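You operate a simulated robot arm through the tools that you are given. There is no shell and no other tool. Be economical: measure what you need, move in short steps, check, and stop when the job is done.

Carry out the task below with a simulated robot arm. There is one attempt and no reset: what you move stays moved.

TASK
Fetch the green ring and set it on the white pad on the top of the blue bench.
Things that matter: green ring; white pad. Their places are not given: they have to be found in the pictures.

It is judged by the outcome, as a careful person would: the job done as asked, and still so three seconds after it is handed in. It fails if anything else is knocked over, pushed out of place, dropped, spilled or broken.

THE ROBOT
A 7-joint arm with a two-finger parallel gripper, fixed in place. Base frame: the origin is at the foot of the arm, x ahead of it, y to its left, z up; the work surface is at about z = 0. Lengths are in cm, angles in rad, forces in N, time in s.
With the tool pointing down near the work surface it reaches from about 24 to 62 cm from the base axis. Its first joint turns from -1.152 to 1.152 rad. Payload 2.6 kg.
Tool frame: the origin (TCP) lies between the finger pads and is the grasp point; the fingertips stand 3 cm ahead of it; z points along the fingers, y is the line along which they close. The gripper opens to 9.4 cm. The fingers are 2.8 cm wide and 1 cm thick; the gripper's body (5 by 9.6 cm) begins 5.5 cm behind the TCP.
Orientation is told as [roll, pitch, yaw] about the base's x, y, z axes, in that order, counted from this pose: with the fingers straight down and closing along the base's y, the tool's x points along the base's -x, its y along +y and its z along -z.

THE INTERFACE
- The arm moves only by the tool nudge_tool. Its argument "steps" is one flat list of numbers, 7 for each row, row after row: the shift along the tool's x, y, z in cm, then the turn, a rotation vector about the tool's x, y, z in rad, then the gripper command, from -1 (shut) to 1 (fully open), values between in proportion. In form: [x, y, z, ax, ay, az, claw, x, y, z, ax, ay, az, claw, ...]. A call has 1 to 12 rows; each row is the pose to reach, as a shift and turn from the pose commanded when the call began, along the tool's axes at that moment. A row lasts 0.2 s, in which the tool goes at most 5 cm and 0.15 rad; a call with a longer step from one row to the next is refused whole, and so is a gripper value outside its range. A pose out of reach is approached as far as the arm can. The call stops where the force on the tool passes 40 N (or 10 N more than at its start, if that is more) or the arm is blocked; 0.2 s more then pass. The fingers move at their own pace (about 7.2 cm/s each) and stop on an object; they squeeze with about 34 N. The grip force told is the motor's: it shows also when the fingers shut on nothing. Time passes only in rows, and 0.2 s behind the last, so rows that repeat a pose let the fingers close. It gives the time, the measured TCP pose, the force on the tool (base axes), the opening and the grip force at its end, in the units of the frame above (readings bear some noise), and new pictures: "pictures" is both (left out), scene, wrist or none.
- Cameras (640 x 400 px; columns grow to the right, rows downward): "scene" is fixed at [2.76, 43.27, 55.11]; the picture's right is [-0.82, -0.58, 0.00], its down [-0.40, 0.56, -0.72] and it looks along [0.42, -0.59, -0.69] (base axes); focal length 299 px, centre (320, 200). "wrist" rides on the gripper at [-3.7, 0, -5.8] in the tool frame; the picture's right is [0.00, -1.00, 0.00], its down [0.97, 0.00, -0.24] and it looks along [0.24, 0.00, 0.97] (tool axes); focal length 218 px, centre (320, 200).
- measure_at(camera, pixels): for up to 12 pixels [column, row] of the newest picture of that camera ("zoom" is the newest enlarged one), the place [x, y, z] in the base frame of the surface seen there, good to about 0.3 cm. No time passes.
- enlarge(camera, box): a new picture of the part [left, top, right, bottom] of that camera's present view, enlarged. No time passes.
- sign_off(): hands the job in; it is judged then, once.

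Work in short steps. Measure before you move; look again where a grasp or a placing could have gone wrong, and mend it. You have 60 turns and 100 pictures in all, the two below and enlarged ones among them. Open the gripper and draw the arm clear of the work before you hand the job in, unless the task says otherwise; then end with one line.

The tools are called after ">>>" as name(argument=value, ...) on one line, values as JSON. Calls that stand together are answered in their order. nudge_tool: Moves the arm, as the interface text tells. Its arguments: {"type":"object","properties":{"steps":{"type":"array"},"pictures":{"type":"string","enum":["both","scene","wrist","none"]}},"required":["steps"]} The other tools are called the same way: measure_at (camera, pixels) gives the place of the surface under pixels of a picture; enlarge (camera, box) takes an enlarged picture of a part of a camera's view; sign_off () hands the job in.

At the start:

```text
t: 0.0
ee_pos: [35.51, 17.33, 31.73]
tool_rot: [0.0, -0.001, 0.001]
wrist_force: [-0.3, -0.3, -0.6]
opening: 9.41
finger_force: 0.1
```

scene: 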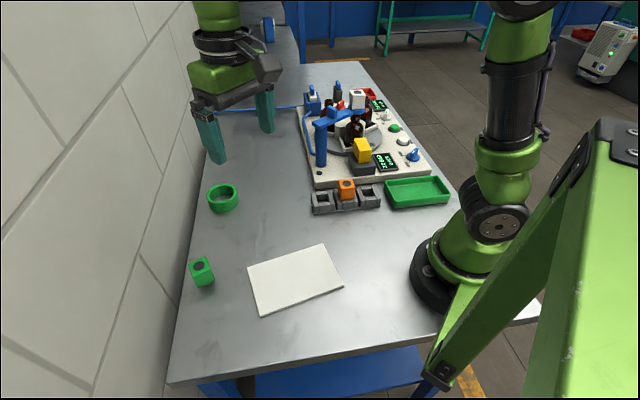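
wrist: 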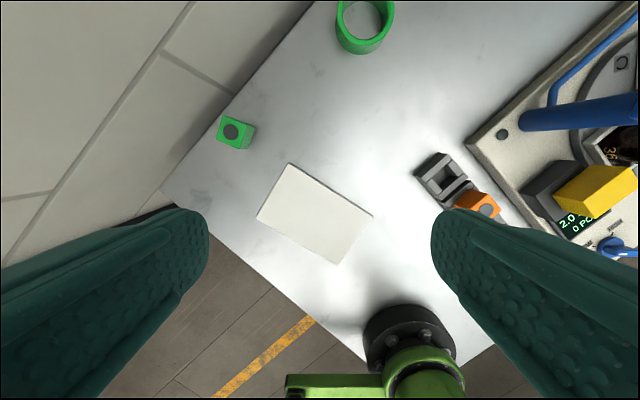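

The green ring appears at scene (222,199) and the white pad at (295,280). I measure both.

>>> measure_at(camera="scene", pixels=[[209, 194], [236, 192], [222, 187], [222, 211], [222, 200], [248, 266], [324, 245], [343, 272], [262, 315], [295, 280], [215, 235], [202, 265]])

>>> enlarge(camera="scene", box=[170, 160, 290, 235])

>>> measure_at(camera="wrist", pixels=[[339, 20], [391, 20], [365, 50], [365, 20], [289, 164], [372, 215], [338, 264], [257, 217], [315, 213]])

```text
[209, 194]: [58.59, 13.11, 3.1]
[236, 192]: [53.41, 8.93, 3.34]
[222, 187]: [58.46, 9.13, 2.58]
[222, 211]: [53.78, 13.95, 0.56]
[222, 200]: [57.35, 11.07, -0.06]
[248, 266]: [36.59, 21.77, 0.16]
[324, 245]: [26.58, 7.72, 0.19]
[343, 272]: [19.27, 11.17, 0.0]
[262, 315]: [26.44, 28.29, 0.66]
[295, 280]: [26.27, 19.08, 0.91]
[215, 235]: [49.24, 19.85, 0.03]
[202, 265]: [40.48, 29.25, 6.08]
```

```text
5.33 times, centred on (230, 198) of scene
```

zoom: 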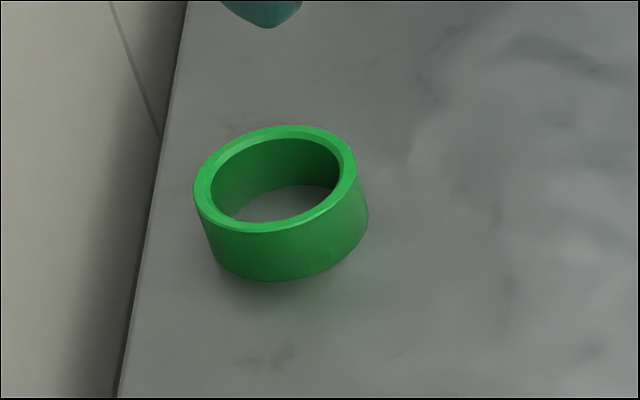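

```text
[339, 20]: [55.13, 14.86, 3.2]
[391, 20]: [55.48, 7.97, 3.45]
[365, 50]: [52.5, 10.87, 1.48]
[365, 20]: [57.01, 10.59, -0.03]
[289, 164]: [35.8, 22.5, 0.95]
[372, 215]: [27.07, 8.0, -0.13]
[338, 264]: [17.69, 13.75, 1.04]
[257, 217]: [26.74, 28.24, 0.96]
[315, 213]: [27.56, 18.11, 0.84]
```

The ring's centre is near (56, 11), about 3.3 tall. The pad's centre is near (27, 18), with its top at about 0.9. I refine the rim points and check how far away the wall is.

>>> measure_at(camera="zoom", pixels=[[198, 195], [351, 175], [275, 131], [268, 227], [220, 155], [330, 140], [235, 220], [325, 205], [150, 230], [100, 200], [170, 130], [60, 100]])

```text
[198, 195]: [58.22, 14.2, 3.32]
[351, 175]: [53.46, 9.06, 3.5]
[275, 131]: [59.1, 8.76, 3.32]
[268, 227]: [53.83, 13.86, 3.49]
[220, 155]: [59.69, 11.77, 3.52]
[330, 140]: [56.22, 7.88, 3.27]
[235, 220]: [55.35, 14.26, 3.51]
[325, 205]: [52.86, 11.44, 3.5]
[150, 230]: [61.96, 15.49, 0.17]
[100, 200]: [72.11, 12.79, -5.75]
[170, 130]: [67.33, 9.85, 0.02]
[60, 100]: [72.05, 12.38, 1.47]
```

Ring centre is about (56.1, 11.2) and its outer diameter about 7. The wall is clear. I move above the ring with the gripper open, to z≈14.

>>> nudge_tool(steps=[-3, -0.9, 2.5, 0, 0, 0, 1, -6, -1.8, 5, 0, 0, 0, 1, -9, -2.7, 7.5, 0, 0, 0, 1, -12, -3.6, 10, 0, 0, 0, 1, -15, -4.5, 12.5, 0, 0, 0, 1, -18, -5.3, 15, 0, 0, 0, 1, -20.6, -6.1, 17.5, 0, 0, 0, 1, -20.6, -6.1, 17.5, 0, 0, 0, 1])

```text
t: 1.8
ee_pos: [56.13, 11.39, 14.12]
tool_rot: [0.0, -0.001, 0.0]
wrist_force: [-0.8, -0.4, -0.7]
opening: 9.39
finger_force: 0.0
```

scene: 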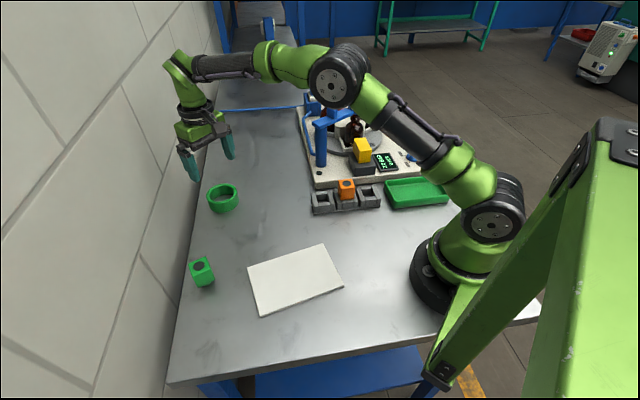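
wrist: 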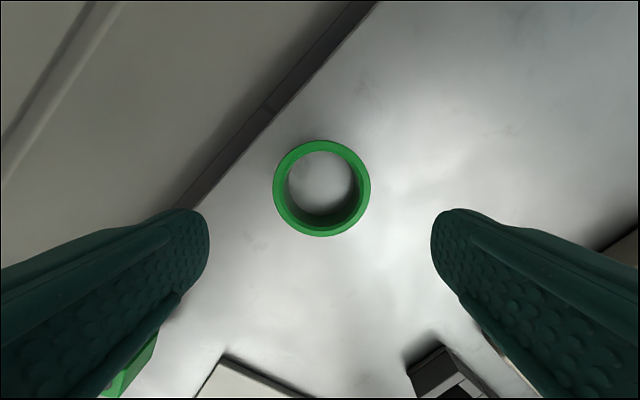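

The ring is centred between the fingers at wrist (322,188). I check the rim in this closer view.

>>> measure_at(camera="wrist", pixels=[[278, 185], [366, 185], [322, 145], [322, 231]])

```text
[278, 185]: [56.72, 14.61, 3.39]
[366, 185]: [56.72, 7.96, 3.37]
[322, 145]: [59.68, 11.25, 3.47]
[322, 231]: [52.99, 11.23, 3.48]
```

The centre is (56.35, 11.28). I descend straight to TCP z≈3.6, putting the tips about 0.6 above the bench.

>>> nudge_tool(steps=[-0.2, -0.1, 3, 0, 0, 0, 1, -0.2, -0.1, 6, 0, 0, 0, 1, -0.2, -0.1, 8.5, 0, 0, 0, 1, -0.2, -0.1, 10, 0, 0, 0, 1, -0.2, -0.1, 10.6, 0, 0, 0, 1, -0.2, -0.1, 10.6, 0, 0, 0, 1])

```text
t: 3.2
ee_pos: [56.42, 11.14, 3.61]
tool_rot: [0.001, 0.0, 0.0]
wrist_force: [-0.2, 0.9, 0.4]
opening: 9.43
finger_force: 0.1
```

scene: 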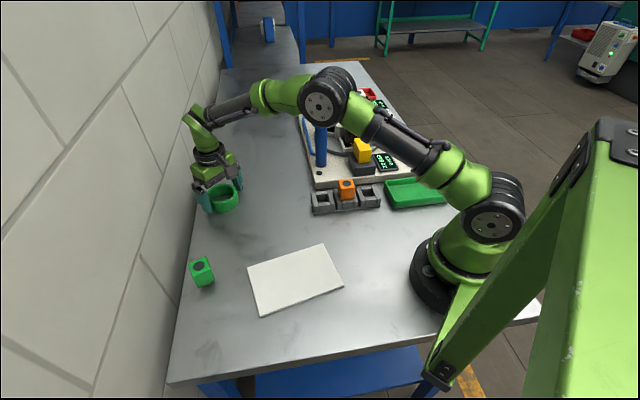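
wrist: 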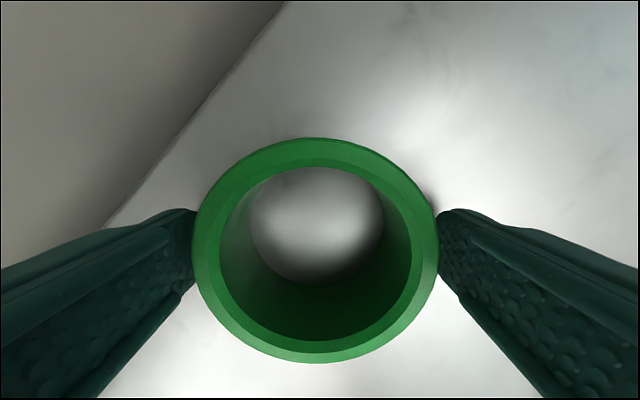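

The fingers straddle the ring with no contact. I close the gripper.

>>> nudge_tool(steps=[0, 0, 0, 0, 0, 0, 0.4, 0, 0, 0, 0, 0, 0, 0, 0, 0, 0, 0, 0, 0, -1, 0, 0, 0, 0, 0, 0, -1, 0, 0, 0, 0, 0, 0, -1], pictures="wrist")

```text
t: 4.4
ee_pos: [56.3, 11.11, 3.61]
tool_rot: [0.0, 0.001, 0.001]
wrist_force: [-0.9, -0.4, 0.8]
opening: 7.49
finger_force: 34.1
```

wrist: 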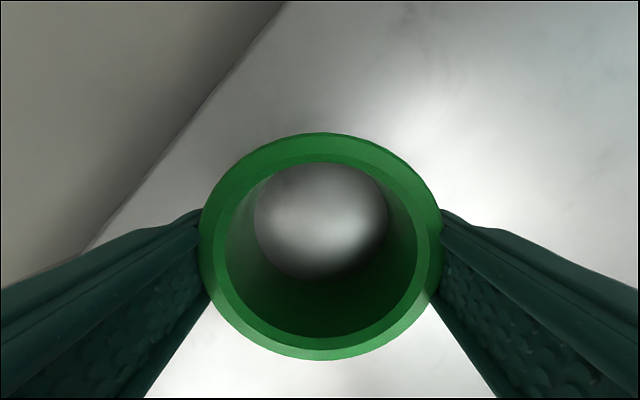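

The grip holds at 7.49 cm, 34 N. I lift gently to z≈14.

>>> nudge_tool(steps=[0, 0, -1, 0, 0, 0, -1, 0, 0, -3, 0, 0, 0, -1, 0, 0, -5.5, 0, 0, 0, -1, 0, 0, -8, 0, 0, 0, -1, 0, 0, -10.4, 0, 0, 0, -1, 0, 0, -10.4, 0, 0, 0, -1])

```text
t: 5.8
ee_pos: [56.36, 11.17, 14.03]
tool_rot: [-0.001, -0.001, 0.0]
wrist_force: [-0.4, 0.5, -0.8]
opening: 7.46
finger_force: 34.0
```

scene: 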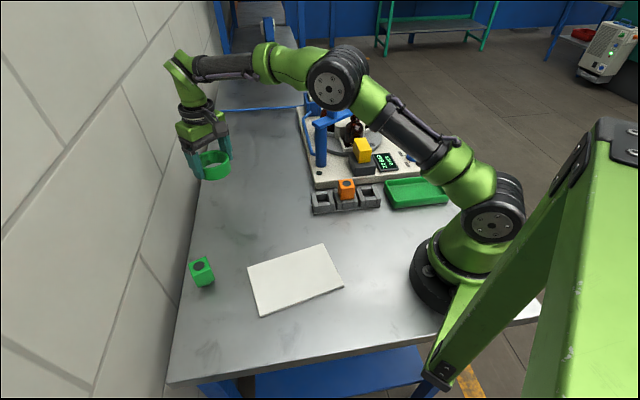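
wrist: 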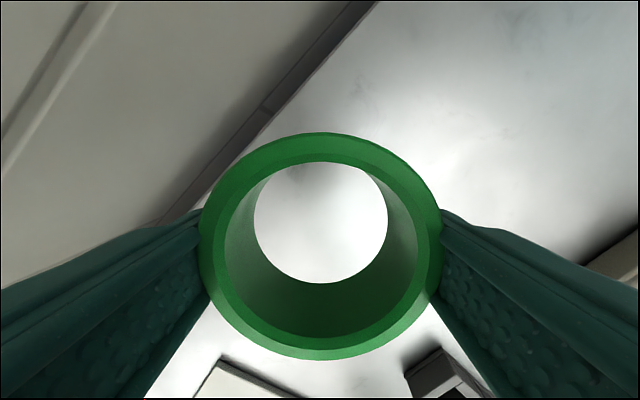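

The ring is lifted securely. I carry it to above the pad centre at about (27, 17.9), keeping height.

>>> nudge_tool(steps=[2, 0.5, 0, 0, 0, 0, -1, 5.5, 1.3, 0, 0, 0, 0, -1, 9, 2.1, 0, 0, 0, 0, -1, 12.5, 2.9, 0, 0, 0, 0, -1, 16, 3.7, 0, 0, 0, 0, -1, 19.5, 4.5, 0, 0, 0, 0, -1, 23, 5.3, 0, 0, 0, 0, -1, 26, 6, 0, 0, 0, 0, -1, 28.3, 6.5, 0, 0, 0, 0, -1, 29.4, 6.8, 0, 0, 0, 0, -1, 29.4, 6.8, 0, 0, 0, 0, -1])

```text
t: 8.2
ee_pos: [26.83, 17.98, 14.02]
tool_rot: [-0.001, -0.001, 0.0]
wrist_force: [0.7, 0.8, -0.8]
opening: 7.48
finger_force: 34.0
```

scene: 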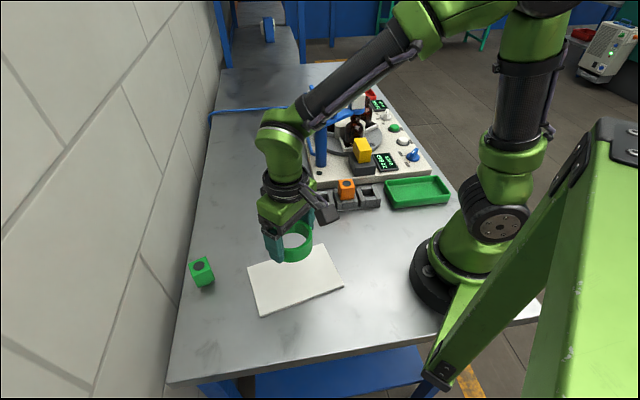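
wrist: 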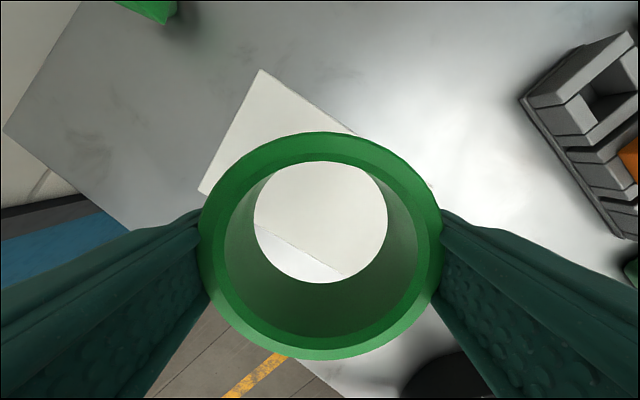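

I check the pad's corners and edges from here before lowering.

>>> measure_at(camera="wrist", pixels=[[262, 73], [200, 190], [355, 130], [260, 224], [340, 271], [300, 225]])

>>> measure_at(camera="scene", pixels=[[250, 267], [262, 312], [341, 272], [323, 247], [300, 295], [268, 300]])

```text
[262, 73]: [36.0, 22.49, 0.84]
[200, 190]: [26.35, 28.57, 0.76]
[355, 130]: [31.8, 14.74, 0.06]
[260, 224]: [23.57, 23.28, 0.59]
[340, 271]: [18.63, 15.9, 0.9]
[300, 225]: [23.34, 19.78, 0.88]
```

```text
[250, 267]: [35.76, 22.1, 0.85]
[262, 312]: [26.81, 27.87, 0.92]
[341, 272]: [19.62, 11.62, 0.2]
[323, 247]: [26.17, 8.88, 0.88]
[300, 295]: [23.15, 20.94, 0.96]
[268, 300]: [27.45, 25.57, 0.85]
```

Pad centre is about (26.5, 18.3), top 0.88. The ring's bottom meets the pad at TCP z≈4.5, so I lower to about 4.6.

>>> nudge_tool(steps=[0.2, 0.2, 2.5, 0, 0, 0, -1, 0.2, 0.2, 5, 0, 0, 0, -1, 0.2, 0.2, 7.3, 0, 0, 0, -1, 0.2, 0.2, 8.6, 0, 0, 0, -1, 0.2, 0.2, 9.2, 0, 0, 0, -1, 0.2, 0.2, 9.4, 0, 0, 0, -1, 0.2, 0.2, 9.4, 0, 0, 0, -1])

>>> enlarge(camera="scene", box=[230, 200, 358, 280])

```text
t: 9.8
ee_pos: [26.74, 18.09, 4.6]
tool_rot: [0.0, 0.0, -0.003]
wrist_force: [-0.3, -0.3, -0.3]
opening: 7.49
finger_force: 34.2
```

scene: 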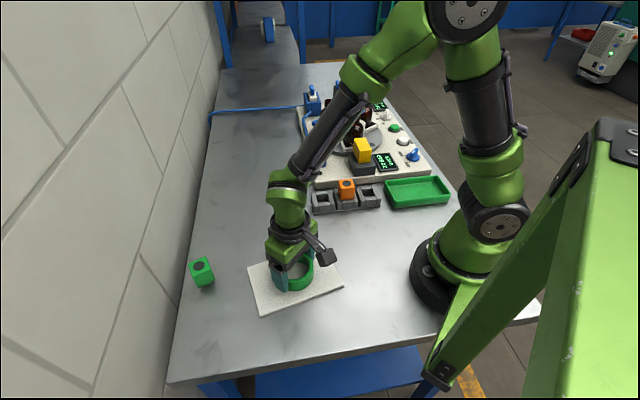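
wrist: 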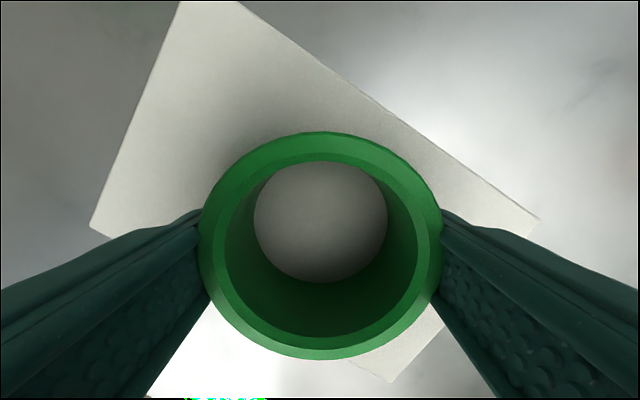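

```text
5.00 times, centred on (294, 240) of scene
```

zoom: 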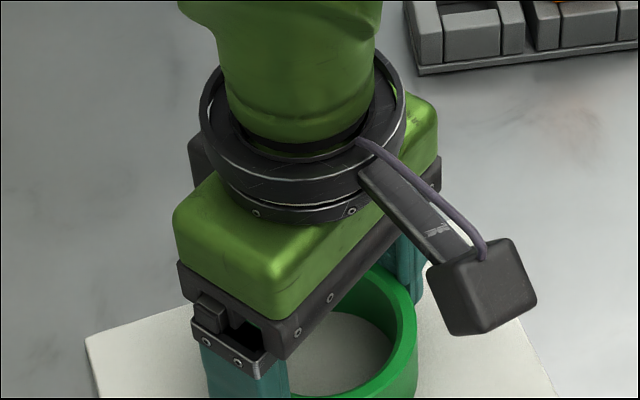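

Force is about zero, so there's no contact yet. I ease down by small amounts and watch the force.

>>> nudge_tool(steps=[0, 0, 0.1, 0, 0, 0, -1, 0, 0, 0.15, 0, 0, 0, -1], pictures="none")

```text
t: 10.4
ee_pos: [26.6, 18.27, 4.56]
tool_rot: [0.0, -0.002, -0.001]
wrist_force: [-3.8, -2.8, 14.4]
opening: 7.5
finger_force: 33.7
```

Contact: 14 N upward, so the ring is resting on the pad. I back off 0.05, open gradually and let it settle.

>>> nudge_tool(steps=[0, 0, -0.07, 0, 0, 0, -1, 0, 0, -0.07, 0, 0, 0, 0.65, 0, 0, -0.07, 0, 0, 0, 0.8, 0, 0, -0.07, 0, 0, 0, 1, 0, 0, -0.07, 0, 0, 0, 1], pictures="wrist")

```text
t: 11.6
ee_pos: [26.6, 18.21, 4.49]
tool_rot: [0.001, 0.001, 0.001]
wrist_force: [0.4, -0.3, 0.1]
opening: 9.4
finger_force: 0.0
```

wrist: 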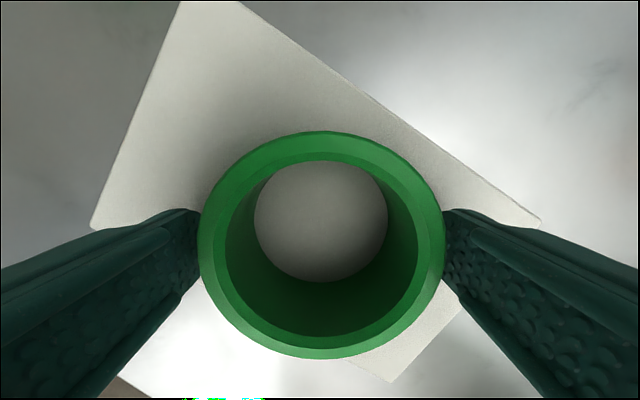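

The gripper is open and the ring is free. I withdraw straight up.

>>> nudge_tool(steps=[0, 0, -1, 0, 0, 0, 1, 0, 0, -3, 0, 0, 0, 1, 0, 0, -6, 0, 0, 0, 1, 0, 0, -9.5, 0, 0, 0, 1, -3, 0, -13, 0, 0, 0, 1, -6, 0, -16, 0, 0, 0, 1, -9, 0, -19, 0, 0, 0, 1, -9, 0, -19, 0, 0, 0, 1])

```text
t: 13.4
ee_pos: [35.81, 18.35, 23.35]
tool_rot: [0.001, 0.0, 0.001]
wrist_force: [-0.1, -0.1, 0.0]
opening: 9.38
finger_force: 0.0
```

scene: 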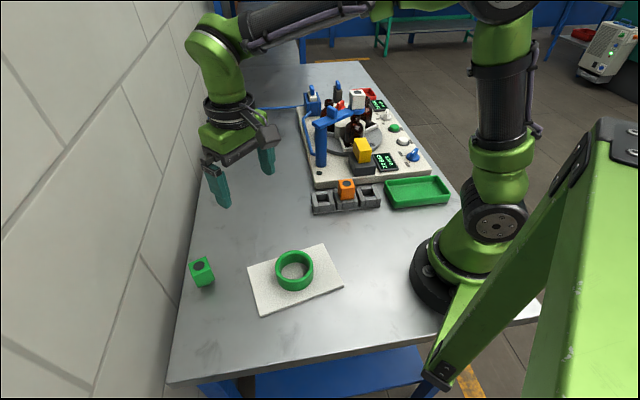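
wrist: 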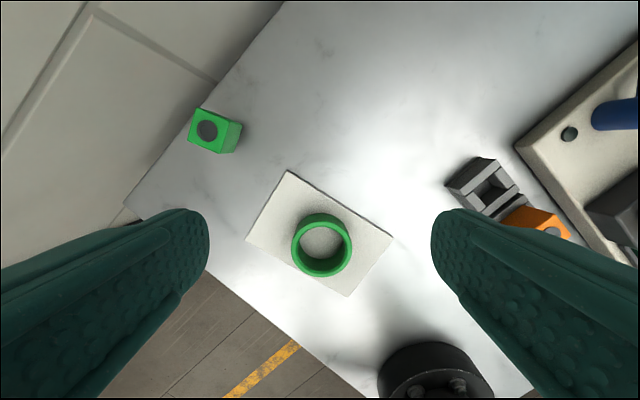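

The ring lies flat and central on the pad, nothing else has moved, and the arm is clear.

>>> sign_off()

```text
The job is handed in.
```

The green ring is lying flat near the middle of the white pad on the blue bench; the gripper is open, the arm is clear, and nothing else was moved.
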